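You operate a simulated robot arm through the tools that you are given. There is no shell and no other tool. Be economical: measure what you need, move in short steps, check, and stop when the job is done.

The job below is to be done with a simulated robot arm. You get a single attempt, and the scene is never put back.

JOB
Level the big cradle, lock it, then tilt its mirror to 10 degrees.
Fine: both bubbles end between their bold marks; lock knobs 3 and 4 tight; free the red tilt lock to wind and tighten it after; leave the clamps.
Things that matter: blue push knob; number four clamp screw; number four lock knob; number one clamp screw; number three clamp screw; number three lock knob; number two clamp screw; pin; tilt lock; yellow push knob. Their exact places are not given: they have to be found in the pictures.

Only the result counts: the job must be done as asked and must still hold three seconds after the hand-in. Knocking over, shifting, dropping, spilling or breaking anything else fails it.

ROBOT AND FRAMES
A 7-joint arm with a two-finger parallel gripper on a trunk, on a base that drives. Base frame: it is fixed to the floor where the robot stands at the start and does not move with it; the origin is under the middle of the robot, x ahead of it, y to its left, z up. Lengths are in mm, angles in rad, forces in N, time in s.
With the tool pointing down near the work surface it reaches from about 260 to 580 mm from the robot's upright axis, wherever it stands. Its first joint turns from -2.897 to 2.897 rad. Places, roughly: blue push knob [700, 200, 1200]; number four clamp screw [700, 300, 1200]; number four lock knob [1200, 100, 900]; number one clamp screw [800, 100, 1200]; number three clamp screw [800, 500, 1200]; number three lock knob [400, 100, 900]; number two clamp screw [1000, 300, 1200]; tilt lock [1300, 200, 1300]; yellow push knob [900, 200, 1200]. Payload 3.4 kg.
Tool frame: the origin (TCP) lies between the finger pads and is the grasp point; the fingertips stand 30 mm ahead of it; z points along the fingers, y is the line along which they close. The gripper opens to 94 mm. The fingers are 28 mm wide and 10 mm thick; the gripper's body (50 by 96 mm) begins 55 mm behind the TCP.
Orientation is that of the tool frame in the base frame, as [roll, pitch, yaw] about the fixed x, y, z axes, in that order (R = Rz(yaw) Ry(pitch) Rx(roll)). With the fingers straight down and closing along the base's y, the tool's x points along the base's -x, its y along +y and its z along -z.

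CONTROLS
- The arm moves only by the tool arm_command. Its argument "deltas" is a list of rows, each a list of 3 entries, a list of its own where there are three numbers: the turn, a rotation vector about the tool's x, y, z in rad, then the shift along the tool's x, y, z in mm, then the gripper command, from -1 (shut) to 1 (fully open), values between in proportion. In form: [[[ax, ay, az], [dx, dy, dz], grip], ...]. A call has 1 to 10 rows; each row shifts and turns the commanded pose from where the row before left it, along the tool's axes as they then stand. Rows are played at 5 a second. More than 50 mm and 0.15 rad between two rows, or a gripper value outside its range, and nothing of the call is played. Where a pose cannot be reached the arm comes as near as it can. A force on the tool above 70 N (or 10 N above the force at the start of the call, whichever is more), or a blocked arm, ends the call early, and 0.2 s more pass. Each finger travels about 72 mm/s and halts on what it meets, pressing with about 21 N; the grip force reading is that of the motor and also rises with nothing between the fingers. The clock runs only during rows and for 0.2 s after the last one: add rows that do not move to give the fingers time. The reply holds the time, the measured pose of the TCP, the force on the tool along the base axes, the opening and the grip force, in the units named above and with some noise, with the torque about the TCP (base axes, N m) and any sound that the robot's microphone picked up.
- Cameras (640 x 400 px; columns grow to the right, rows downward): "scene" is now at [21.7, 156.1, 1633]; the picture's right is [0.06, -1.00, 0.00], its down [-0.71, -0.04, -0.71] and it looks along [0.71, 0.04, -0.71] (base axes); focal length 268 px, centre (320, 200). "wrist" rides on the gripper at [76, 14, -103] in the tool frame; the picture's right is [-0.18, 0.98, 0.00], its down [-0.75, -0.14, -0.64] and it looks along [-0.63, -0.12, 0.77] (tool axes); focal length 243 px, centre (320, 200).
- get_image(camera): a new picture of that camera. The clock stands still meanwhile.
- lift_body(by): slides the trunk up (or, below 0, down) by that many mm; the arm and the scene camera ride with it, the base frame stays. It gives what a move gives, with no picture.
- roll_base(legs): drives the robot by 1 to 6 legs, each [ahead, left, turn to the left] in mm, mm and rad, along the robot's own axes; the way and the turn of a leg run together, so that a leg with both is an arc; at most 1500 mm and 3.142 rad a leg. The arm and the cameras ride along, it lands a little off, and it stops where it bumps. It gives what a move gives.
- pan_tilt(pan, tilt): turns the head with the scene camera to pan (to the left, within 2.705 rad either way) and tilt (down, from -0.506 to 1.204), counted from straight ahead of the robot. It gives what a move gives.
- locate(camera, pixels): for up to 12 pixels [column, row] of the newest picture of that camera ("zoom" is the newest enlarged one), the place [x, y, z] in the base frame of the surface seen there, good to about 2 mm. The clock stands still meanwhile.
- inspect(camera, box): a new picture of the part [left, top, right, bottom] of that camera's present view, enlarged. The clock stands still meanwhile.
- hand_in(): hands the job in; it is judged then, once.

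Keep the steps short. Do not move on a guess: measure, check each grasp and each placing, and mend mistakes. In all there are 80 turns and 48 pictures (those below and enlarged ones count). Leave the gripper open and the arm clear of the work at the hand-in unless told otherwise, and finish with a single line.

The tools are called as a command line: name --argument value ..., lists and objects as JSON in quotes. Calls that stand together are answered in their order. arm_command: Moves the arm, as the interface text tells. Its arguments: {"type":"object","properties":{"deltas":{"type":"array","items":{"type":"array"}}},"required":["deltas"]} The other tools are called the same way: lift_body (by) slides the trunk up or down; roll_base (legs) drives the base; pan_tilt (pan, tilt) turns the head that bears the scene camera; get_image (camera) takes a picture; locate (camera, pixels) gives the place of the surface under pixels of a picture; inspect (camera, box) takes an enlarged picture of a part of a camera's view; hand_in () hands the job in.

At the start:

```text
time_s: 0.0
ee_pos: [281.8, 198.2, 1257.5]
ee_rot: [3.141, 0.001, -3.141]
ft_force: [0.2, 0.1, -0.4]
torque: [0.0, 0.01, 0.01]
finger_gap: 94.0
grasp_force: 0.0
trunk travel left (down, up): [-300.0, 86.0]
robot x, y, heading: [-3.2, 1.3, -0.002]
head pan, tilt: [0.059, 0.785]
```

scene: 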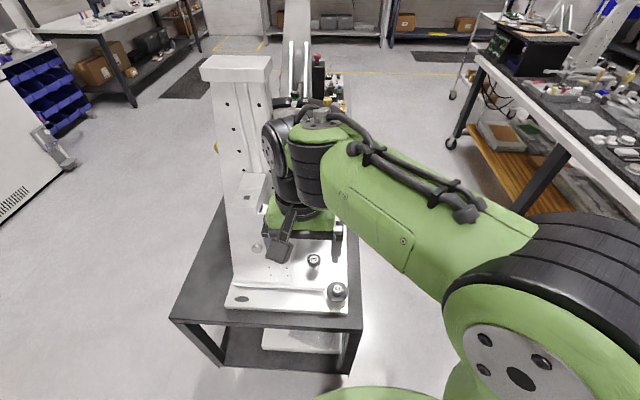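
wrist: 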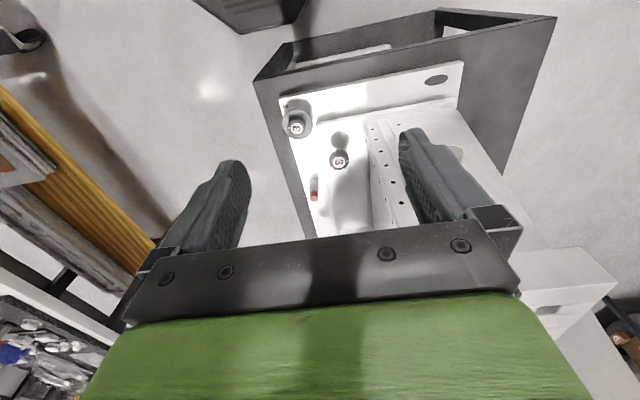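

The arm hides much of the fixture in the scene view. I'll enlarge the fixture area in both cameras.

inspect --camera "scene" --box '[180, 30, 380, 155]'

inspect --camera "scene" --box '[200, 150, 380, 320]'

```text
3.20 times, centred on (280, 92) of scene
```

zoom: 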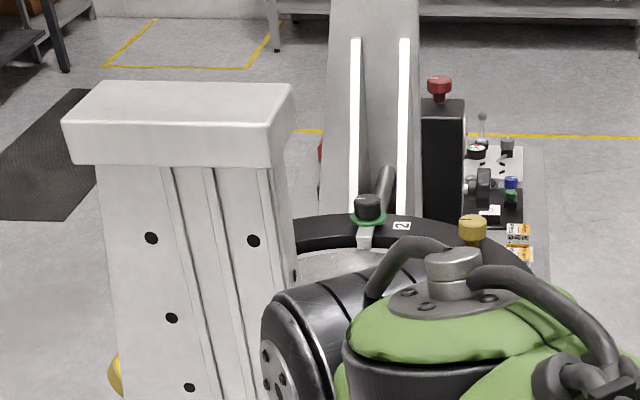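

```text
2.35 times, centred on (290, 235) of scene
```

zoom: 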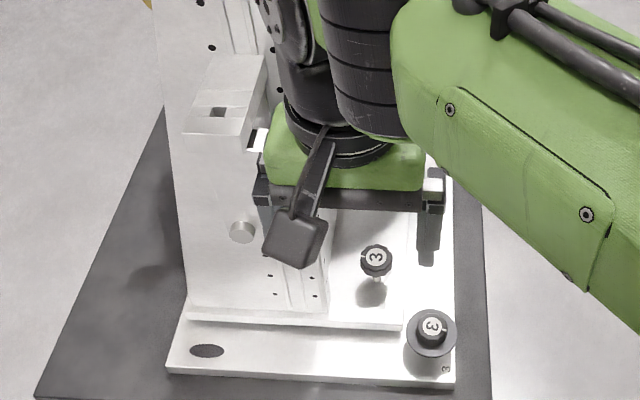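

Measuring key points: base plate knobs, table edges, the right bench edge and the column.

locate --camera "scene" --pixels '[[313, 259], [336, 291], [362, 330], [172, 320], [480, 57], [560, 150], [236, 62], [258, 75], [297, 70], [318, 58], [420, 150], [327, 101]]'

locate --camera "zoom" --pixels '[[376, 256], [430, 325], [242, 232], [223, 110], [207, 351], [450, 380], [170, 370]]'

```text
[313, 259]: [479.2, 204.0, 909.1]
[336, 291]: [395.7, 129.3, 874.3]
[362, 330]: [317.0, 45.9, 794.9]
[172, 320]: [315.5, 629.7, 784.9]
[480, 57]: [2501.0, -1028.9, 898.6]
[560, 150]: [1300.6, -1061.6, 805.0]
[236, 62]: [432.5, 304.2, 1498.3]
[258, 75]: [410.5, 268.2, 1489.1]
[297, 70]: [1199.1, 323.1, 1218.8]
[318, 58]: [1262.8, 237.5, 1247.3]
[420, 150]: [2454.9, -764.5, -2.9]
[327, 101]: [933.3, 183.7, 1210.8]
```

```text
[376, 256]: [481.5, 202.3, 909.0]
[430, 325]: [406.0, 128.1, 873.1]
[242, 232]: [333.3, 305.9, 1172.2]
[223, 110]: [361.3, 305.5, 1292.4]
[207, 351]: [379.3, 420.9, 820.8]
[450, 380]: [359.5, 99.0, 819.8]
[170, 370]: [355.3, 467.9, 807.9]
```

The right bench edge is at y≈-1060 and the table edge at y≈46. I'll drive into the aisle on the right side of the fixture, then look left.

roll_base --legs '[[0, -560, 0], [750, 0, 0]]'

pan_tilt --pan 1.57 --tilt 0.6

get_image --camera "scene"

```text
time_s: 6.8
ee_pos: [1012.8, -363.3, 1256.8]
ee_rot: [3.14, -0.001, -3.139]
ft_force: [-0.6, -0.9, -0.3]
torque: [0.01, 0.03, 0.02]
finger_gap: 93.9
grasp_force: 0.1
trunk travel left (down, up): [-300.0, 86.0]
robot x, y, heading: [729.5, -558.1, 0.002]
head pan, tilt: [0.059, 0.785]
```

```text
time_s: 8.4
ee_pos: [1013.0, -363.3, 1257.2]
ee_rot: [-3.141, 0.0, -3.141]
ft_force: [0.7, -0.2, 0.0]
torque: [-0.04, 0.01, -0.01]
finger_gap: 93.8
grasp_force: 0.1
trunk travel left (down, up): [-300.0, 86.0]
robot x, y, heading: [731.9, -565.4, 0.0]
head pan, tilt: [1.571, 0.6]
```

```text
43 pictures are left
```

scene: 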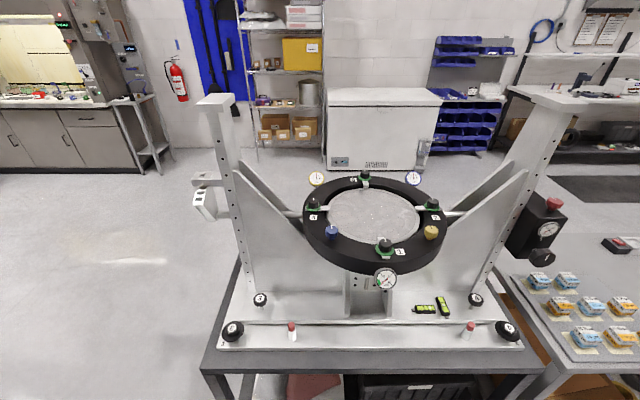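

Clear view now. Zooming on the ring, the base plate with bubbles, and the gearbox on the right.

inspect --camera "scene" --box '[285, 160, 465, 295]'

locate --camera "zoom" --pixels '[[168, 247], [522, 247], [358, 295], [105, 150], [528, 148], [283, 50], [360, 410], [115, 65], [457, 65], [270, 180], [560, 175], [62, 170]]'

inspect --camera "scene" --box '[380, 270, 540, 370]'

locate --camera "zoom" --pixels '[[180, 157], [255, 147], [380, 115], [508, 240], [355, 225], [360, 265]]'

inspect --camera "scene" --box '[490, 180, 590, 280]'

locate --camera "zoom" --pixels '[[220, 95], [240, 85], [220, 200], [260, 330], [230, 310], [180, 130], [260, 120], [180, 300], [300, 140]]'

```text
2.96 times, centred on (375, 228) of scene
```

zoom: 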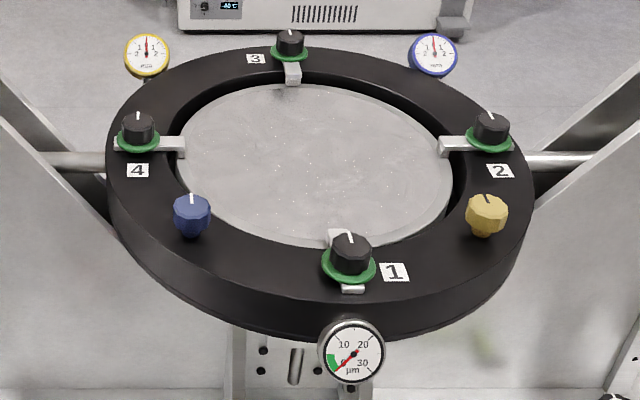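

```text
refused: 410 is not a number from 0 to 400
```

```text
4.00 times, centred on (460, 320) of scene
```

zoom: 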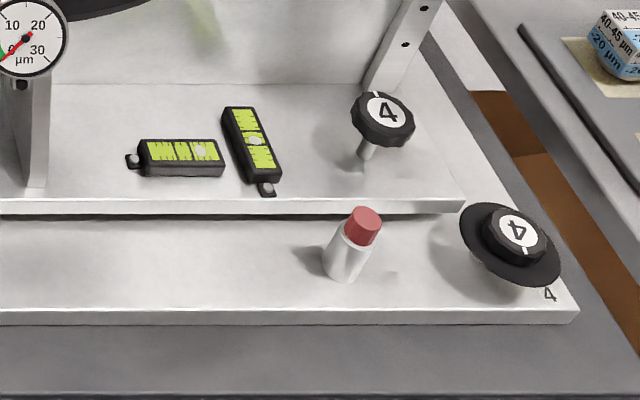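

```text
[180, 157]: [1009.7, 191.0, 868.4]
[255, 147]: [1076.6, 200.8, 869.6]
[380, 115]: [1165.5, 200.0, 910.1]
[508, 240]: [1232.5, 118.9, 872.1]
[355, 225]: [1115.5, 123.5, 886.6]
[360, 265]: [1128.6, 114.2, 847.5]
```

```text
4.00 times, centred on (540, 230) of scene
```

zoom: 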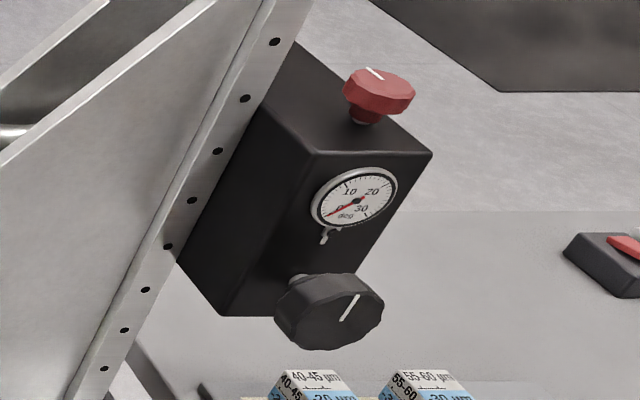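

```text
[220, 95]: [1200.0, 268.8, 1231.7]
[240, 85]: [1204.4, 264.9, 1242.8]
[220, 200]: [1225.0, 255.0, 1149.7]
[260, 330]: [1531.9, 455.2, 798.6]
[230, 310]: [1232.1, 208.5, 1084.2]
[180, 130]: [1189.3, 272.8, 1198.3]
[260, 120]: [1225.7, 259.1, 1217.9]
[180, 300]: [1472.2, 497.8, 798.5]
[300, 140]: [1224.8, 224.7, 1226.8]
```

Zooming tightly on knobs 3 and 4, and on each vial, to read the mechanism.

inspect --camera "scene" --box '[460, 285, 524, 345]'

inspect --camera "scene" --box '[408, 290, 458, 322]'

inspect --camera "scene" --box '[210, 280, 310, 350]'

locate --camera "zoom" --pixels '[[325, 118], [145, 310], [520, 280], [525, 340], [300, 240], [150, 220]]'

```text
6.67 times, centred on (492, 315) of scene
```

zoom: 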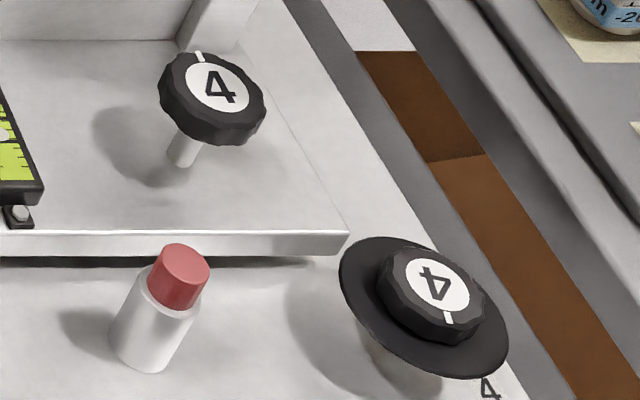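

```text
12.50 times, centred on (433, 306) of scene
```

zoom: 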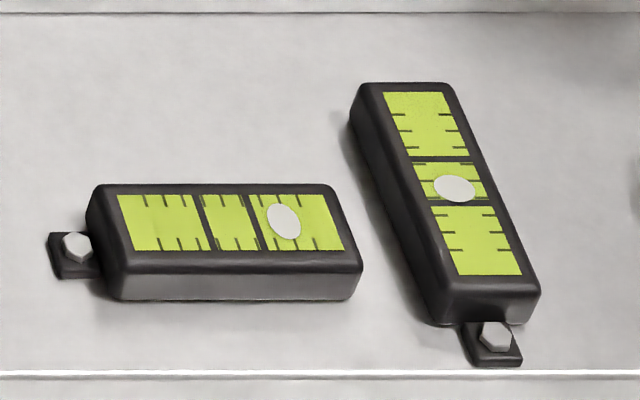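

```text
5.71 times, centred on (260, 315) of scene
```

zoom: 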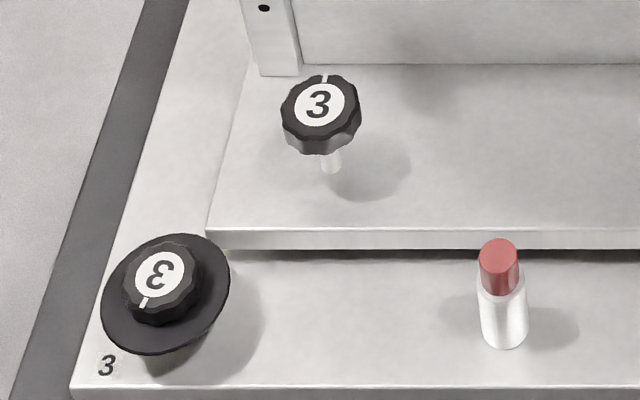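

```text
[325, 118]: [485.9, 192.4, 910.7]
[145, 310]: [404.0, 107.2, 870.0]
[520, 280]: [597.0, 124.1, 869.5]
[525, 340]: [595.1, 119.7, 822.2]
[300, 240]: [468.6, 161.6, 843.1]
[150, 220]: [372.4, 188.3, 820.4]
```

Bubble of the x-vial sits right of its right bold mark (the +x side is high); the y-vial is near centre. Now I look for the pin: zoom on the left column bracket and the centre post.

inspect --camera "scene" --box '[175, 150, 275, 240]'

locate --camera "zoom" --pixels '[[200, 230], [150, 250], [230, 300], [260, 130], [200, 150]]'

inspect --camera "scene" --box '[330, 255, 420, 325]'

locate --camera "zoom" --pixels '[[400, 170], [300, 200], [180, 180], [200, 120], [420, 270]]'

```text
4.44 times, centred on (225, 195) of scene
```

zoom: 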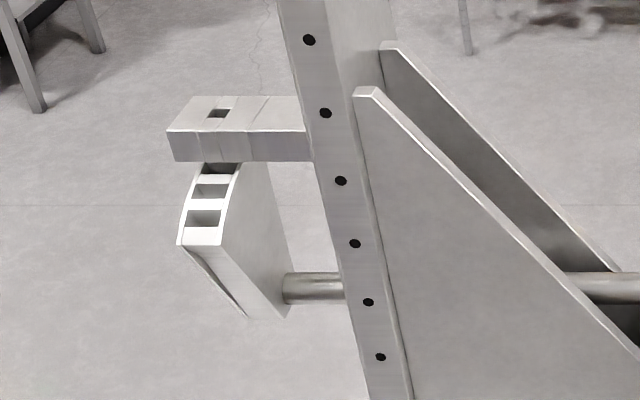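

```text
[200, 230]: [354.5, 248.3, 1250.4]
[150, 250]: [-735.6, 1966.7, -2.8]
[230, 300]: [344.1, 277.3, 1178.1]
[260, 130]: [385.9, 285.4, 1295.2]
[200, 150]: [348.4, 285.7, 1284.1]
```

```text
5.71 times, centred on (375, 290) of scene
```

zoom: 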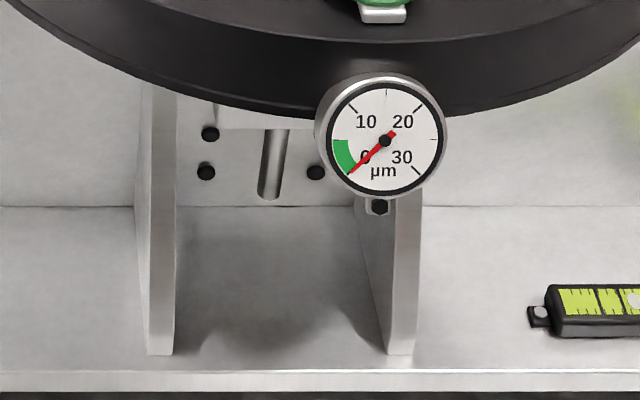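

```text
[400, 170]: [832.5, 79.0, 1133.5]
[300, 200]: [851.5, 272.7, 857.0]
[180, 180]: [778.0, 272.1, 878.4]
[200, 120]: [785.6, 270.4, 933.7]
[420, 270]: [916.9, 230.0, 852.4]
```

The left sector's index bracket hole is empty. Before driving along x, I check what stands to the right (ahead of the robot).

pan_tilt --pan 0.7 --tilt 0.75

get_image --camera "scene"

```text
time_s: 9.6
ee_pos: [1013.7, -362.8, 1257.3]
ee_rot: [-3.141, 0.0, -3.139]
ft_force: [0.6, 0.7, 0.2]
torque: [-0.01, 0.0, -0.03]
finger_gap: 93.8
grasp_force: 0.1
trunk travel left (down, up): [-300.0, 86.0]
robot x, y, heading: [729.1, -559.8, -0.0]
head pan, tilt: [0.7, 0.75]
```

```text
34 pictures are left
```

scene: 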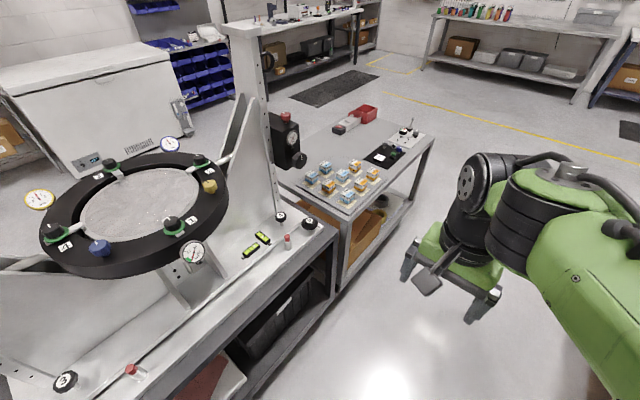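

locate --camera "scene" --pixels '[[345, 221], [430, 137], [280, 170], [286, 116], [300, 160], [284, 143], [291, 136], [307, 222], [336, 232], [260, 390]]'

```text
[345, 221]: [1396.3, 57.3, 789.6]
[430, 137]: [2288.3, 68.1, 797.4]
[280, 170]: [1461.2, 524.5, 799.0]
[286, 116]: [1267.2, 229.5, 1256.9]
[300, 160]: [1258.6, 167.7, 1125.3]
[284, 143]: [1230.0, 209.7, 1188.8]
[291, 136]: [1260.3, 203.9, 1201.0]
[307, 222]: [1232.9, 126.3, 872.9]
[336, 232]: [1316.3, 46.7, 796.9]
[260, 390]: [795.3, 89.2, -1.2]
```

Front edges are all at y≈46–57; aisle is clear. Turn to face the fixture and go to about (1180, -350).

roll_base --legs '[[0, 0, 1.571], [0, -450, 0], [205, 0, 0]]'

pan_tilt --pan 0.0 --tilt 0.7

get_image --camera "scene"

```text
time_s: 17.3
ee_pos: [971.7, -71.6, 1257.2]
ee_rot: [3.14, -0.003, -1.571]
ft_force: [0.3, 0.6, -0.6]
torque: [0.01, -0.01, -0.03]
finger_gap: 93.7
grasp_force: 0.2
trunk travel left (down, up): [-300.0, 86.0]
robot x, y, heading: [1172.8, -356.2, 1.57]
head pan, tilt: [0.7, 0.75]
```

```text
time_s: 18.4
ee_pos: [970.8, -71.9, 1257.9]
ee_rot: [-3.141, 0.0, -1.57]
ft_force: [-0.1, -0.3, -0.2]
torque: [0.06, 0.0, 0.0]
finger_gap: 94.2
grasp_force: 0.0
trunk travel left (down, up): [-300.0, 86.0]
robot x, y, heading: [1170.1, -357.2, 1.573]
head pan, tilt: [0.0, 0.7]
```

```text
33 pictures are left
```

scene: 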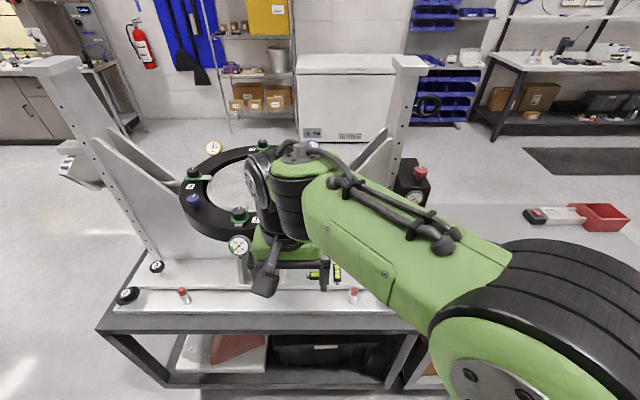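

Lower the trunk 300 mm (hand is in front of the table edge, free), then shift +x in front of knob 4 (tool y = -x base).

lift_body --by -250

arm_command --deltas '[[[0, 0, 0], [0, -45, 0], 1], [[0, 0, 0], [0, -45, 0], 1], [[0, 0, 0], [0, -45, 0], 1], [[0, 0, 0], [0, -45, 0], 1], [[0, 0, 0], [0, -45, 0], 1], [[0, 0, 0], [0, -30, 0], 1], [[0, 0, 0], [0, 0, 0], 1]]'

get_image --camera "wrist"

```text
time_s: 21.0
ee_pos: [970.9, -73.8, 1007.1]
ee_rot: [3.141, -0.001, -1.571]
ft_force: [0.1, 0.4, 0.4]
torque: [0.0, 0.01, -0.01]
finger_gap: 94.2
grasp_force: 0.0
trunk travel left (down, up): [-50.0, 336.0]
robot x, y, heading: [1169.5, -356.1, 1.569]
head pan, tilt: [0.0, 0.7]
```

```text
time_s: 22.6
ee_pos: [1228.1, -74.6, 1007.2]
ee_rot: [-3.141, 0.0, -1.569]
ft_force: [0.0, -0.4, 0.6]
torque: [-0.01, 0.01, -0.04]
finger_gap: 94.0
grasp_force: 0.1
trunk travel left (down, up): [-50.0, 336.0]
robot x, y, heading: [1171.5, -355.2, 1.567]
head pan, tilt: [0.0, 0.7]
```

```text
32 pictures are left
```

wrist: 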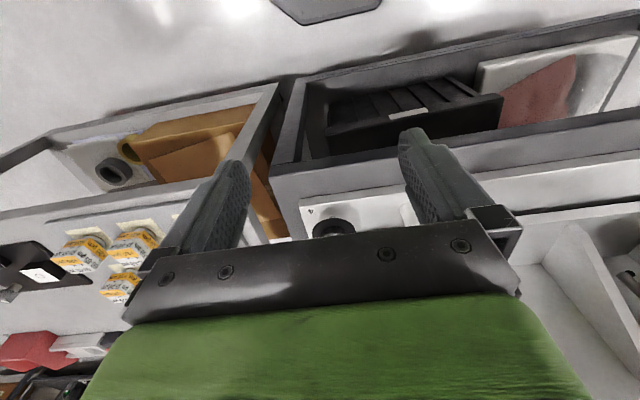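

Lock-knob disc visible at (333,227). Move the hand forward +y by 120 mm at this height for a view over it.

arm_command --deltas '[[[0, 0, 0], [-45, 0, 0], 1], [[0, 0, 0], [-45, 0, 0], 1], [[0, 0, 0], [-45, 0, 0], 1], [[0, 0, 0], [0, 0, 0], 1]]'

get_image --camera "wrist"

```text
time_s: 23.6
ee_pos: [1228.7, 61.8, 1007.9]
ee_rot: [3.141, 0.002, -1.573]
ft_force: [1.0, -0.2, 0.1]
torque: [-0.01, 0.02, 0.01]
finger_gap: 94.0
grasp_force: 0.1
trunk travel left (down, up): [-50.0, 336.0]
robot x, y, heading: [1172.7, -358.7, 1.565]
head pan, tilt: [0.0, 0.7]
```

```text
31 pictures are left
```

wrist: 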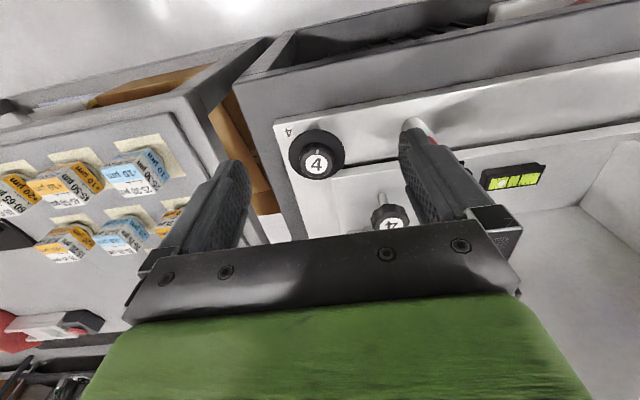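

locate --camera "wrist" --pixels '[[317, 164], [300, 165], [334, 164], [291, 152], [342, 148], [316, 131], [317, 180], [390, 222], [383, 197], [373, 220], [408, 222], [330, 190]]'

inspect --camera "wrist" --box '[270, 110, 430, 240]'

```text
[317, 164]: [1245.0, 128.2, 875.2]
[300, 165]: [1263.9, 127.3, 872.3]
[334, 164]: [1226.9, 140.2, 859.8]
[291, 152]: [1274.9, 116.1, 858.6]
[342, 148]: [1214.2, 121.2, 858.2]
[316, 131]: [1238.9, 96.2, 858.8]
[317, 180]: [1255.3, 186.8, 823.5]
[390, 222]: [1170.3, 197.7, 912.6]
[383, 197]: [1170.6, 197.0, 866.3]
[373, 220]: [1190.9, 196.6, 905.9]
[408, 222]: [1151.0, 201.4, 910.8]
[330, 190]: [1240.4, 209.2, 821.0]
```

```text
3.08 times, centred on (350, 175) of wrist
```

zoom: 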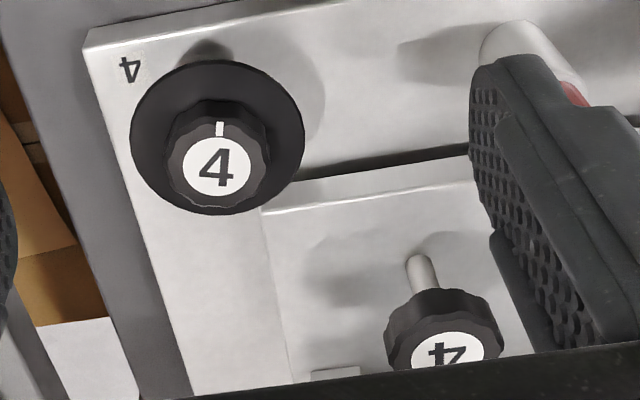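

Corner lock knob 4: centre (1245,127), top z 875, above a free disc at z 858. Second knob "4": centre (1170,199), top z 911 on a stem in the cradle plate – presumably its jack screw. I go over the latter.

arm_command --deltas '[[[0, 0, 0], [-45, 20, 0], 1], [[0, 0, 0], [-45, 20, 0], 1], [[0, 0, 0], [-47, 18, 0], 1], [[0, 0, 0], [0, 0, 0], 1]]'

get_image --camera "scene"

get_image --camera "wrist"

```text
refused: row 3 steps farther than a row can; nothing moved
```

```text
29 pictures are left
```

scene: 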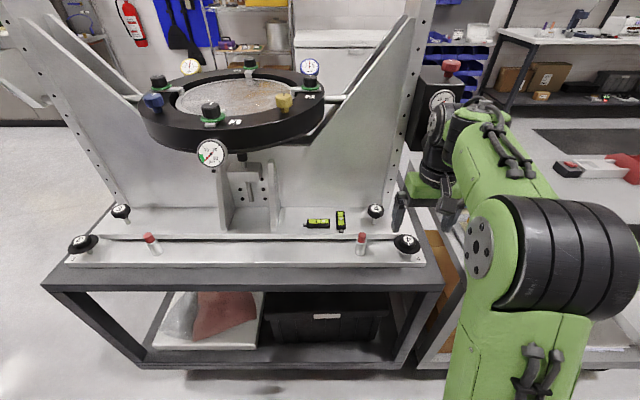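

```text
28 pictures are left
```

wrist: 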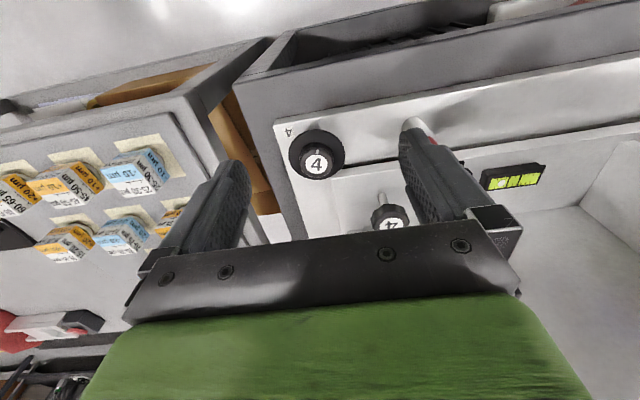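

Row 3 was slightly too long; repeating with smaller steps.

arm_command --deltas '[[[0, 0, 0], [-40, 20, 0], 1], [[0, 0, 0], [-40, 20, 0], 1], [[0, 0, 0], [-40, 18, 0], 1], [[0, 0, 0], [-16, 0, 0], 1], [[0, 0, 0], [0, 0, 0], 1]]'

```text
time_s: 24.8
ee_pos: [1169.2, 180.0, 997.6]
ee_rot: [3.142, -0.001, -1.57]
ft_force: [-0.1, -0.2, -0.3]
torque: [-0.02, -0.02, 0.01]
finger_gap: 94.2
grasp_force: 0.2
out of reach, approached as far as the arm can: row 3, 4
trunk travel left (down, up): [-50.0, 336.0]
robot x, y, heading: [1169.4, -353.2, 1.574]
head pan, tilt: [0.0, 0.7]
```

At reach limit (y=180). Back the hand off 60 mm, drive the base 60 mm nearer (base to table gap stays ≈340).

arm_command --deltas '[[[0, 0, 0], [40, 0, -10], 1], [[0, 0, 0], [30, 0, 0], 1], [[0, 0, 0], [0, 0, 0], 1]]'

roll_base --legs '[[55, 0, 0]]'

```text
time_s: 25.6
ee_pos: [1167.3, 111.0, 1007.8]
ee_rot: [-3.14, 0.0, -1.571]
ft_force: [0.3, 0.4, -0.5]
torque: [0.02, -0.04, 0.02]
finger_gap: 93.9
grasp_force: 0.0
trunk travel left (down, up): [-50.0, 336.0]
robot x, y, heading: [1170.9, -357.2, 1.572]
head pan, tilt: [0.0, 0.7]
```

```text
time_s: 26.5
ee_pos: [1167.5, 165.4, 1008.1]
ee_rot: [-3.141, -0.002, -1.57]
ft_force: [0.3, 0.7, 0.2]
torque: [-0.02, 0.0, -0.01]
finger_gap: 94.0
grasp_force: 0.0
trunk travel left (down, up): [-50.0, 336.0]
robot x, y, heading: [1170.5, -302.9, 1.571]
head pan, tilt: [0.0, 0.7]
```

Now over the jack knob and down to TCP z≈922.

arm_command --deltas '[[[0, 0, 0], [-34, -2.5, 0], 1], [[0, 0, 0], [0, 0, 40], 1], [[0, 0, 0], [0, 0, 30], 1], [[0, 0, 0], [0, 0, 16], 1], [[0, 0, 0], [0, 0, 0], 1]]'

get_image --camera "scene"

```text
time_s: 27.7
ee_pos: [1169.7, 199.4, 921.8]
ee_rot: [3.141, 0.001, -1.57]
ft_force: [0.0, -0.7, 0.5]
torque: [0.02, 0.04, -0.04]
finger_gap: 93.8
grasp_force: 0.1
trunk travel left (down, up): [-50.0, 336.0]
robot x, y, heading: [1173.8, -300.5, 1.575]
head pan, tilt: [0.0, 0.7]
```

```text
27 pictures are left
```

scene: 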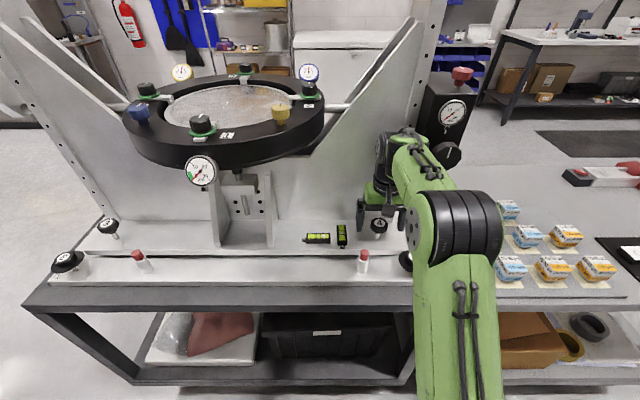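

Fingers straddle the knob. Close, and see the grip.

arm_command --deltas '[[[0, 0, 0], [0, 0, 0], -1], [[0, 0, 0], [0, 0, 0], -1], [[0, 0, 0], [0, 0, 0], -1], [[0, 0, 0], [0, 0, 0], -1]]'

arm_command --deltas '[[[0, 0, -0.15], [0, 0, 0], -1], [[0, 0, -0.15], [0, 0, 0], -1], [[0, 0, 0], [0, 0, 0], -1]]'

```text
time_s: 28.7
ee_pos: [1170.0, 199.7, 921.7]
ee_rot: [-3.141, 0.001, -1.57]
ft_force: [-1.7, -0.1, -0.8]
torque: [0.11, 0.13, 0.04]
finger_gap: 43.8
grasp_force: 45.2
trunk travel left (down, up): [-50.0, 336.0]
robot x, y, heading: [1166.1, -298.3, 1.573]
head pan, tilt: [0.0, 0.7]
```

```text
time_s: 29.5
ee_pos: [1170.5, 200.0, 922.3]
ee_rot: [3.141, -0.002, -1.269]
ft_force: [3.1, 0.9, -9.8]
torque: [1.08, -0.27, 0.02]
finger_gap: 43.6
grasp_force: 45.0
trunk travel left (down, up): [-50.0, 336.0]
robot x, y, heading: [1169.3, -300.6, 1.569]
head pan, tilt: [0.0, 0.7]
```

The knob turned 0.3 rad CCW with little torque. Check the bubbles.

inspect --camera "scene" --box '[295, 215, 400, 255]'

```text
6.10 times, centred on (348, 235) of scene
```

zoom: 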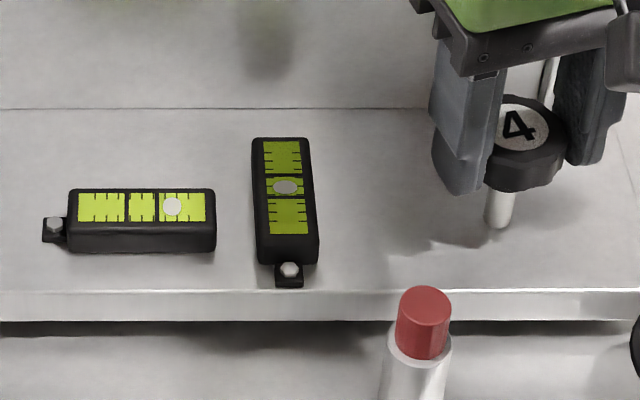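

Hardly any change so far. Turn 0.9 rad more CCW and compare.

arm_command --deltas '[[[0, 0, -0.15], [0, 0, 0], -1], [[0, 0, -0.15], [0, 0, 0], -1], [[0, 0, -0.15], [0, 0, 0], -1], [[0, 0, -0.15], [0, 0, 0], -1], [[0, 0, -0.15], [0, 0, 0], -1], [[0, 0, -0.15], [0, 0, 0], -1], [[0, 0, 0], [0, 0, 0], -1]]'

inspect --camera "scene" --box '[295, 215, 400, 255]'

```text
time_s: 31.1
ee_pos: [1173.5, 201.9, 922.5]
ee_rot: [3.141, 0.001, -0.374]
ft_force: [21.9, 20.8, -1.7]
torque: [0.31, -1.51, -0.06]
finger_gap: 43.8
grasp_force: 45.5
trunk travel left (down, up): [-50.0, 336.0]
robot x, y, heading: [1168.8, -298.8, 1.567]
head pan, tilt: [0.0, 0.7]
```

```text
6.10 times, centred on (348, 235) of scene
```

zoom: 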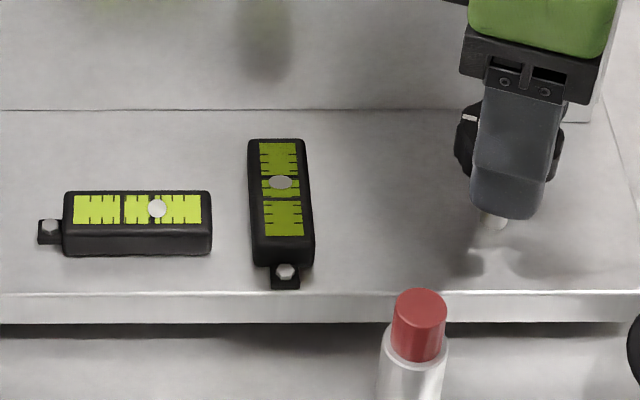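

The x bubble moves toward centre (0.75→0.65 of the vial), the y bubble shifts to +y. So this is the jack; 3 needs turning as well. Lateral force (22 N) says the knob axis is ≈3.5 mm farther in y; I release, recentre, regrip and turn 0.4 rad more.

arm_command --deltas '[[[0, 0, 0], [0, 0, 0], 0.2], [[0, 0, 0], [0, 0, 0], 0.2], [[0, 0, 0], [-1.3, -3.3, 0], 0.2], [[0, 0, 0], [0, 0, 0], -1], [[0, 0, 0], [0, 0, 0], -1], [[0, 0, 0], [0, 0, 0], -1]]'

arm_command --deltas '[[[0, 0, -0.13], [0, 0, 0], -1], [[0, 0, -0.13], [0, 0, 0], -1], [[0, 0, -0.13], [0, 0, 0], -1], [[0, 0, 0], [0, 0, 0], -1]]'

```text
time_s: 32.5
ee_pos: [1169.5, 204.1, 921.8]
ee_rot: [3.141, 0.002, -0.372]
ft_force: [-0.3, 7.0, -2.4]
torque: [0.78, 0.66, -0.04]
finger_gap: 42.5
grasp_force: 45.1
trunk travel left (down, up): [-50.0, 336.0]
robot x, y, heading: [1172.1, -304.7, 1.571]
head pan, tilt: [0.0, 0.7]
```

```text
time_s: 33.5
ee_pos: [1169.2, 204.0, 922.2]
ee_rot: [-3.14, 0.002, 0.022]
ft_force: [-1.1, 18.8, 10.6]
torque: [0.12, -0.09, 0.07]
finger_gap: 42.6
grasp_force: 44.5
trunk travel left (down, up): [-50.0, 336.0]
robot x, y, heading: [1172.5, -303.0, 1.571]
head pan, tilt: [0.0, 0.7]
```

Release, rise 60 mm and turn back to yaw -1.57.

arm_command --deltas '[[[0, 0, 0], [0, 0, 0], 0.2], [[0, 0, 0], [0, 0, 0], 0.2], [[0, 0, 0], [0, 0, -40], 0.2], [[0, 0, 0], [0, 0, -30], 0.2], [[0, 0, 0.14], [0, 0, 0], 0.2], [[0, 0, 0.14], [0, 0, 0], 0.2], [[0, 0, 0.14], [0, 0, 0], 0.2], [[0, 0, 0.14], [0, 0, 0], 0.2], [[0, 0, 0.14], [0, 0, 0], 0.2]]'

arm_command --deltas '[[[0, 0, 0.148], [30, 0, 0], 1], [[0, 0, 0.148], [30, 0, 0], 1], [[0, 0, 0.148], [0, 0, 0], 1], [[0, 0, 0.148], [0, 0, 0], 1], [[0, 0, 0.148], [0, 0, 0], 1], [[0, 0, 0.148], [0, 0, 0], 1], [[0, 0, 0], [0, 0, 0], 1]]'

inspect --camera "scene" --box '[295, 215, 400, 275]'

```text
time_s: 34.5
ee_pos: [1168.1, 198.7, 963.4]
ee_rot: [3.104, 0.008, 0.007]
ft_force: [-2.0, -0.5, -8.9]
torque: [0.23, 0.51, -0.03]
finger_gap: 56.5
grasp_force: 0.0
trunk travel left (down, up): [-50.0, 336.0]
robot x, y, heading: [1169.5, -300.6, 1.573]
head pan, tilt: [0.0, 0.7]
stopped in row 4: the force on the tool passed its limit at 133 N (the readings are from after the stop); the commanded pose is now the measured one
```

```text
time_s: 35.0
ee_pos: [1186.6, 200.1, 958.0]
ee_rot: [3.099, 0.007, -0.136]
ft_force: [0.9, 4.3, -13.5]
torque: [-0.15, 1.08, 0.36]
finger_gap: 94.0
grasp_force: 0.1
trunk travel left (down, up): [-50.0, 336.0]
robot x, y, heading: [1170.9, -300.9, 1.578]
head pan, tilt: [0.0, 0.7]
stopped in row 2: the force on the tool passed its limit at 78 N (the readings are from after the stop); the commanded pose is now the measured one
```

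```text
6.10 times, centred on (348, 245) of scene
```

zoom: 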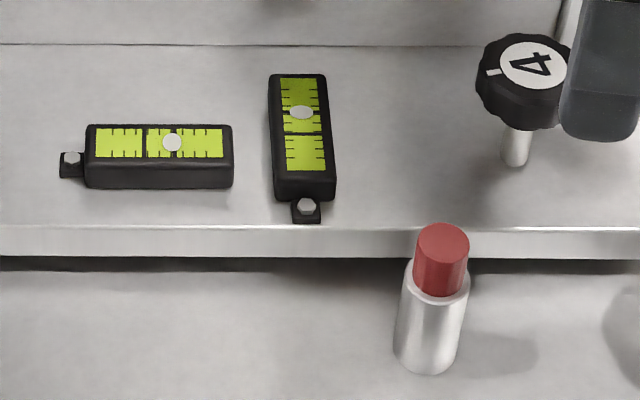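

The rise was blocked: at yaw≈0 the wrist camera side (+x) met the underside of the gearbox. I shift -x 60 mm at this height, with the fingers narrower, then turn back.

arm_command --deltas '[[[0, 0, 0], [0, 0, 4], 0.2], [[0, 0, 0], [-20, 0, 0], 0.2], [[0, 0, 0], [-20, 0, 0], 0.2], [[0, 0, 0], [-20, 0, 0], 0.2], [[0, 0, 0], [0, 0, 0], 0.2]]'

```text
time_s: 36.1
ee_pos: [1134.9, 207.5, 958.0]
ee_rot: [3.098, 0.01, -0.148]
ft_force: [0.0, 0.3, 0.1]
torque: [0.02, 0.01, 0.01]
finger_gap: 55.9
grasp_force: 0.1
trunk travel left (down, up): [-50.0, 336.0]
robot x, y, heading: [1167.6, -303.4, 1.571]
head pan, tilt: [0.0, 0.7]
```

Free. Turn back by 1.42 rad and correct the small roll.

arm_command --deltas '[[[0.043, 0, 0], [0, 0, 0], 0.2], [[0, 0, 0.145], [0, 0, 0], 0.2], [[0, 0, 0.145], [0, 0, 0], 0.2], [[0, 0, 0.145], [0, 0, 0], 0.2], [[0, 0, 0.145], [0, 0, 0], 0.2], [[0, 0, 0.145], [0, 0, 0], 0.2], [[0, 0, 0.145], [0, 0, 0], 0.2], [[0, 0, 0.145], [0, 0, 0], 0.2], [[0, 0, 0.145], [0, 0, 0], 0.2], [[0, 0, 0.145], [0, 0, 0], 0.2]]'

arm_command --deltas '[[[0, 0, 0.117], [40, 0, 0], 1], [[0, 0, 0], [40, 0, 0], 1], [[0, 0, 0], [40, 0, -20], 1], [[0, 0, 0], [40, 0, -20], 1], [[0, 0, 0], [40, 0, 0], 1], [[0, 0, 0], [40, 0, 0], 1], [[0, 0, 0], [0, 0, 0], 1]]'

```text
time_s: 38.4
ee_pos: [1136.2, 209.1, 957.0]
ee_rot: [3.134, 0.003, -1.455]
ft_force: [0.0, 0.1, -0.5]
torque: [0.0, -0.02, 0.05]
finger_gap: 56.5
grasp_force: 0.0
trunk travel left (down, up): [-50.0, 336.0]
robot x, y, heading: [1172.2, -298.1, 1.579]
head pan, tilt: [0.0, 0.7]
```

```text
time_s: 40.0
ee_pos: [1138.4, -31.0, 997.4]
ee_rot: [3.132, 0.001, -1.571]
ft_force: [0.5, 0.4, 0.1]
torque: [0.02, -0.01, -0.01]
finger_gap: 93.8
grasp_force: 0.0
trunk travel left (down, up): [-50.0, 336.0]
robot x, y, heading: [1167.4, -300.0, 1.58]
head pan, tilt: [0.0, 0.7]
```

Clear. Drive 685 mm to the left (–x) to the number 3 side and look.

roll_base --legs '[[0, 685, 0]]'

arm_command --deltas '[[[0.008, 0, 0], [-45, 0, 0], 1], [[0, 0, 0], [-45, 0, 0], 1], [[0, 0, 0], [0, 0, 0], 1]]'

get_image --camera "wrist"

```text
time_s: 43.7
ee_pos: [451.5, -36.5, 996.9]
ee_rot: [3.133, 0.004, -1.564]
ft_force: [-0.5, 0.0, 0.6]
torque: [0.0, -0.02, 0.0]
finger_gap: 93.9
grasp_force: 0.1
trunk travel left (down, up): [-50.0, 336.0]
robot x, y, heading: [485.9, -307.1, 1.581]
head pan, tilt: [0.0, 0.7]
```

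```text
time_s: 44.5
ee_pos: [451.1, 52.9, 997.6]
ee_rot: [-3.139, 0.002, -1.561]
ft_force: [0.4, 0.4, 0.5]
torque: [0.03, 0.0, 0.0]
finger_gap: 93.8
grasp_force: 0.1
trunk travel left (down, up): [-50.0, 336.0]
robot x, y, heading: [487.6, -304.4, 1.579]
head pan, tilt: [0.0, 0.7]
```

```text
23 pictures are left
```

wrist: 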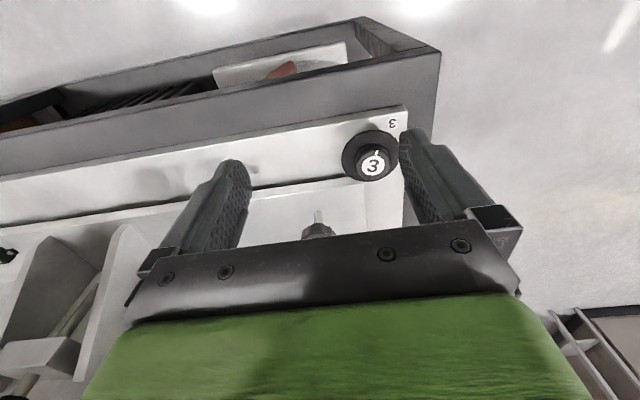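

locate --camera "wrist" --pixels '[[373, 166], [366, 131], [343, 155], [397, 150], [318, 219], [318, 230], [304, 232], [330, 229]]'

```text
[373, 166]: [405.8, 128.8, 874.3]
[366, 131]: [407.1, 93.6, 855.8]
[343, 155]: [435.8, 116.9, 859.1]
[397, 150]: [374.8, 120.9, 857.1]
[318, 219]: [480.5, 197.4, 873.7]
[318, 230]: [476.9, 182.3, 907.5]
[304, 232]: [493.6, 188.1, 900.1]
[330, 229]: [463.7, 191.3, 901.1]
```

Jack 3 axis ≈ (480, 204), same as jack 4 mirrored. Move over it, lower to z 922.

arm_command --deltas '[[[0, 0, 0], [-40, -15, 0], 1], [[0, 0, 0], [-40, -14, 0], 1], [[0, 0, 0], [-40, 0, 0], 1], [[0, 0, 0], [-30.5, -1, 0], 1], [[0, 0, 0], [0, 0, 40], 1], [[0, 0, 0], [0, 0, 35.5], 1], [[0, 0, 0], [0, 0, 0], 1]]'

get_image --camera "scene"

```text
time_s: 46.1
ee_pos: [481.4, 206.2, 922.9]
ee_rot: [3.14, 0.003, -1.566]
ft_force: [-0.3, 0.2, -0.4]
torque: [0.0, 0.01, 0.03]
finger_gap: 93.9
grasp_force: 0.0
trunk travel left (down, up): [-50.0, 336.0]
robot x, y, heading: [487.5, -308.8, 1.585]
head pan, tilt: [0.0, 0.7]
```

```text
22 pictures are left
```

scene: 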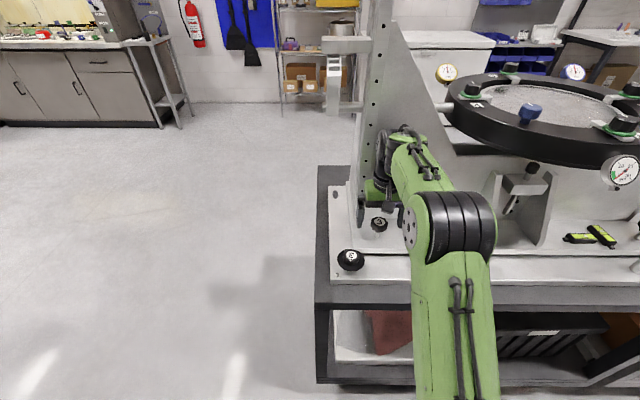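

Grip jack 3 and turn it CW (+z tool) 1.2 rad.

arm_command --deltas '[[[0, 0, 0], [0, 1, 0], -1], [[0, 0, 0], [1.5, 0, 0], -1], [[0, 0, 0], [0, 0, 0], -1], [[0, 0, 0], [0, 0, 0], -1]]'

arm_command --deltas '[[[0, 0, 0.15], [0, 0, 0], -1], [[0, 0, 0.15], [0, 0, 0], -1], [[0, 0, 0.15], [0, 0, 0], -1], [[0, 0, 0.15], [0, 0, 0], -1], [[0, 0, 0.15], [0, 0, 0], -1], [[0, 0, 0.15], [0, 0, 0], -1], [[0, 0, 0.15], [0, 0, 0], -1], [[0, 0, 0.15], [0, 0, 0], -1], [[0, 0, 0], [0, 0, 0], -1]]'

pan_tilt --pan -0.7 --tilt 0.7

get_image --camera "scene"

```text
time_s: 47.1
ee_pos: [479.7, 203.6, 921.4]
ee_rot: [3.141, 0.007, -1.566]
ft_force: [-1.9, 4.0, 3.3]
torque: [0.37, 0.16, 0.01]
finger_gap: 43.7
grasp_force: 45.5
trunk travel left (down, up): [-50.0, 336.0]
robot x, y, heading: [482.1, -308.3, 1.585]
head pan, tilt: [0.0, 0.7]
```

```text
time_s: 49.1
ee_pos: [480.4, 203.1, 921.7]
ee_rot: [3.137, 0.002, -2.766]
ft_force: [4.6, 15.1, 16.2]
torque: [0.29, -0.79, -0.1]
finger_gap: 43.9
grasp_force: 44.7
trunk travel left (down, up): [-50.0, 336.0]
robot x, y, heading: [483.9, -306.8, 1.577]
head pan, tilt: [0.0, 0.7]
```

```text
time_s: 50.2
ee_pos: [480.0, 204.4, 922.6]
ee_rot: [3.137, 0.002, -2.763]
ft_force: [5.7, 16.7, 21.7]
torque: [0.05, -0.19, -0.05]
finger_gap: 43.5
grasp_force: 44.9
trunk travel left (down, up): [-50.0, 336.0]
robot x, y, heading: [485.8, -306.7, 1.582]
head pan, tilt: [-0.7, 0.7]
```

```text
21 pictures are left
```

scene: 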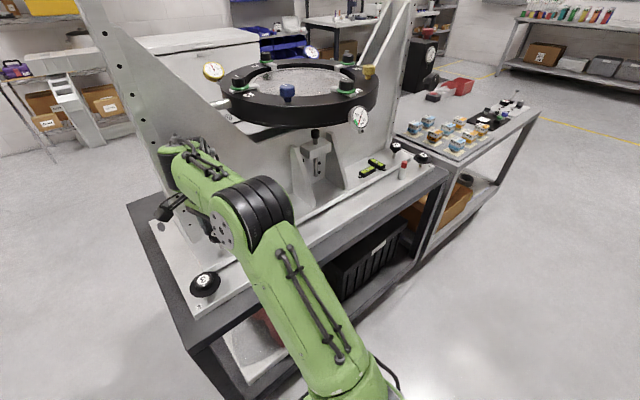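

Zoom on the vials at about (372,168), and note the central pin with a black head in its bracket at (316,145).

inspect --camera "scene" --box '[352, 150, 400, 180]'

```text
13.33 times, centred on (376, 165) of scene
```

zoom: 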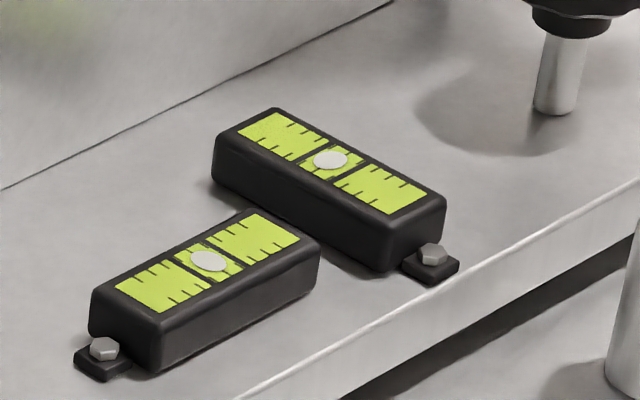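

Both bubbles are centred. Release, rise 40 mm, turn back to yaw -1.57.

arm_command --deltas '[[[0, 0, 0], [0, 0, 0], 0.2], [[0, 0, 0], [0, 0, 0], 0.2], [[0, 0, 0], [0, 0, -20], 0.2], [[0, 0, 0], [0, 0, -20], 0.2], [[0, 0, -0.14], [0, 0, 0], 0.2], [[0, 0, -0.14], [0, 0, 0], 0.2], [[0, 0, -0.14], [0, 0, 0], 0.2], [[0, 0, -0.14], [0, 0, 0], 0.2], [[0, 0, -0.14], [0, 0, 0], 0.2]]'

arm_command --deltas '[[[0, 0, -0.1], [0, 0, 0], 0.2], [[0, 0, -0.1], [0, 0, 0], 0.2], [[0, 0, -0.1], [0, 0, 0], 0.2], [[0, 0, -0.1], [0, 0, 0], 0.2], [[0, 0, -0.1], [0, 0, 0], 0.2], [[0, 0, 0], [0, 0, 0], 0.2]]'

```text
time_s: 52.2
ee_pos: [479.4, 204.0, 963.1]
ee_rot: [3.141, 0.002, -2.061]
ft_force: [-0.1, -0.4, -0.1]
torque: [-0.03, -0.01, 0.06]
finger_gap: 56.4
grasp_force: 0.1
trunk travel left (down, up): [-50.0, 336.0]
robot x, y, heading: [486.7, -305.6, 1.582]
head pan, tilt: [-0.7, 0.7]
```

```text
time_s: 53.6
ee_pos: [479.7, 202.9, 961.1]
ee_rot: [-3.14, 0.003, -1.561]
ft_force: [-0.8, 0.8, 0.1]
torque: [-0.01, 0.01, -0.01]
finger_gap: 56.5
grasp_force: 0.1
trunk travel left (down, up): [-50.0, 336.0]
robot x, y, heading: [486.6, -310.2, 1.585]
head pan, tilt: [-0.7, 0.7]
```

Over to lock knob 3 at (405.5, 127), down to TCP z 892, then close.

arm_command --deltas '[[[0, 0, 0], [33, 33, 0], 0.4], [[0, 0, 0], [33, 33, 0], 0.4], [[0, 0, 0], [10, 9, 0], 0.4], [[0, 0, 0], [0, 0, 35], 0.4], [[0, 0, 0], [0, 0, 34], 0.4], [[0, 0, 0], [0, 0, 0], 0.4]]'

arm_command --deltas '[[[0, 0, 0], [0, 0, 0], -1], [[0, 0, 0], [0, 0, 0], -1], [[0, 0, 0], [0, 0, 0], -1]]'

```text
time_s: 55.0
ee_pos: [406.2, 126.8, 893.0]
ee_rot: [-3.141, 0.002, -1.564]
ft_force: [-0.1, -1.1, -0.5]
torque: [0.02, 0.0, 0.0]
finger_gap: 66.1
grasp_force: 0.0
trunk travel left (down, up): [-50.0, 336.0]
robot x, y, heading: [482.8, -307.8, 1.578]
head pan, tilt: [-0.7, 0.7]
```

```text
time_s: 55.8
ee_pos: [405.8, 126.8, 894.1]
ee_rot: [-3.142, 0.001, -1.561]
ft_force: [-5.0, -0.5, -2.6]
torque: [0.3, 0.32, -0.04]
finger_gap: 39.0
grasp_force: 45.3
trunk travel left (down, up): [-50.0, 336.0]
robot x, y, heading: [484.6, -305.0, 1.581]
head pan, tilt: [-0.7, 0.7]
```

Gripped (39 mm). Turn CW and watch the torque.

arm_command --deltas '[[[0, 0, 0.15], [0, 0, 0], -1], [[0, 0, 0.15], [0, 0, 0], -1], [[0, 0, 0.15], [0, 0, 0], -1], [[0, 0, 0.15], [0, 0, 0], -1], [[0, 0, 0], [0, 0, 0], -1]]'

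```text
time_s: 57.0
ee_pos: [404.2, 126.4, 893.6]
ee_rot: [3.138, 0.003, -2.163]
ft_force: [-3.8, -3.1, 7.6]
torque: [-0.54, 0.31, -0.05]
finger_gap: 38.8
grasp_force: 44.9
trunk travel left (down, up): [-50.0, 336.0]
robot x, y, heading: [486.9, -302.4, 1.576]
head pan, tilt: [-0.7, 0.7]
```

Still loose. Continue CW.

arm_command --deltas '[[[0, 0, 0.15], [0, 0, 0], -1], [[0, 0, 0.15], [0, 0, 0], -1], [[0, 0, 0.15], [0, 0, 0], -1], [[0, 0, 0.15], [0, 0, 0], -1], [[0, 0, 0.15], [0, 0, 0], -1], [[0, 0, 0], [0, 0, 0], -1]]'

```text
time_s: 58.4
ee_pos: [404.5, 127.0, 894.9]
ee_rot: [3.135, 0.0, -2.915]
ft_force: [-6.2, -1.2, 20.3]
torque: [-0.23, -0.14, -0.07]
finger_gap: 39.0
grasp_force: 44.4
trunk travel left (down, up): [-50.0, 336.0]
robot x, y, heading: [485.0, -305.8, 1.582]
head pan, tilt: [-0.7, 0.7]
```

Up-force of 20 N is odd; check that the bubbles haven't moved.

inspect --camera "scene" --box '[352, 150, 400, 180]'

inspect --camera "scene" --box '[150, 200, 260, 310]'

```text
13.33 times, centred on (376, 165) of scene
```

zoom: 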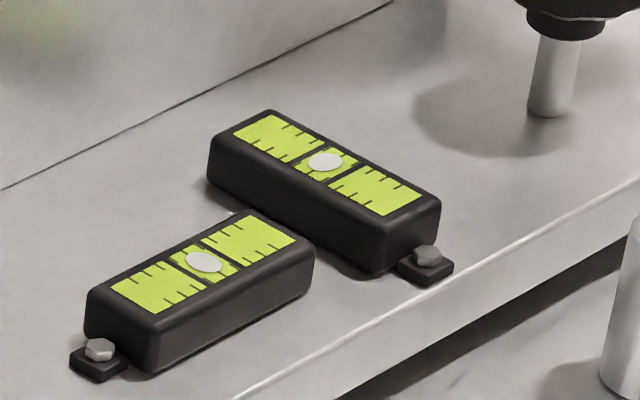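

```text
3.64 times, centred on (205, 255) of scene
```

zoom: 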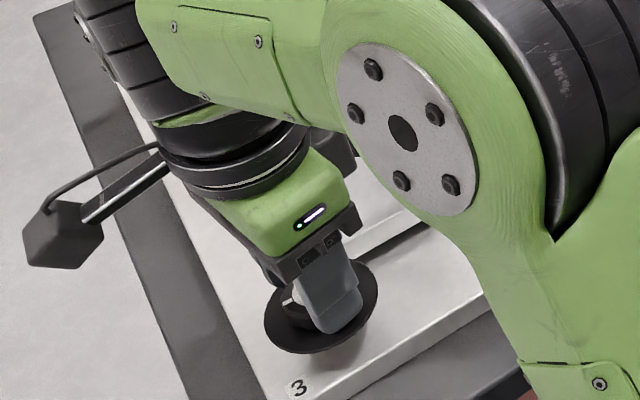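

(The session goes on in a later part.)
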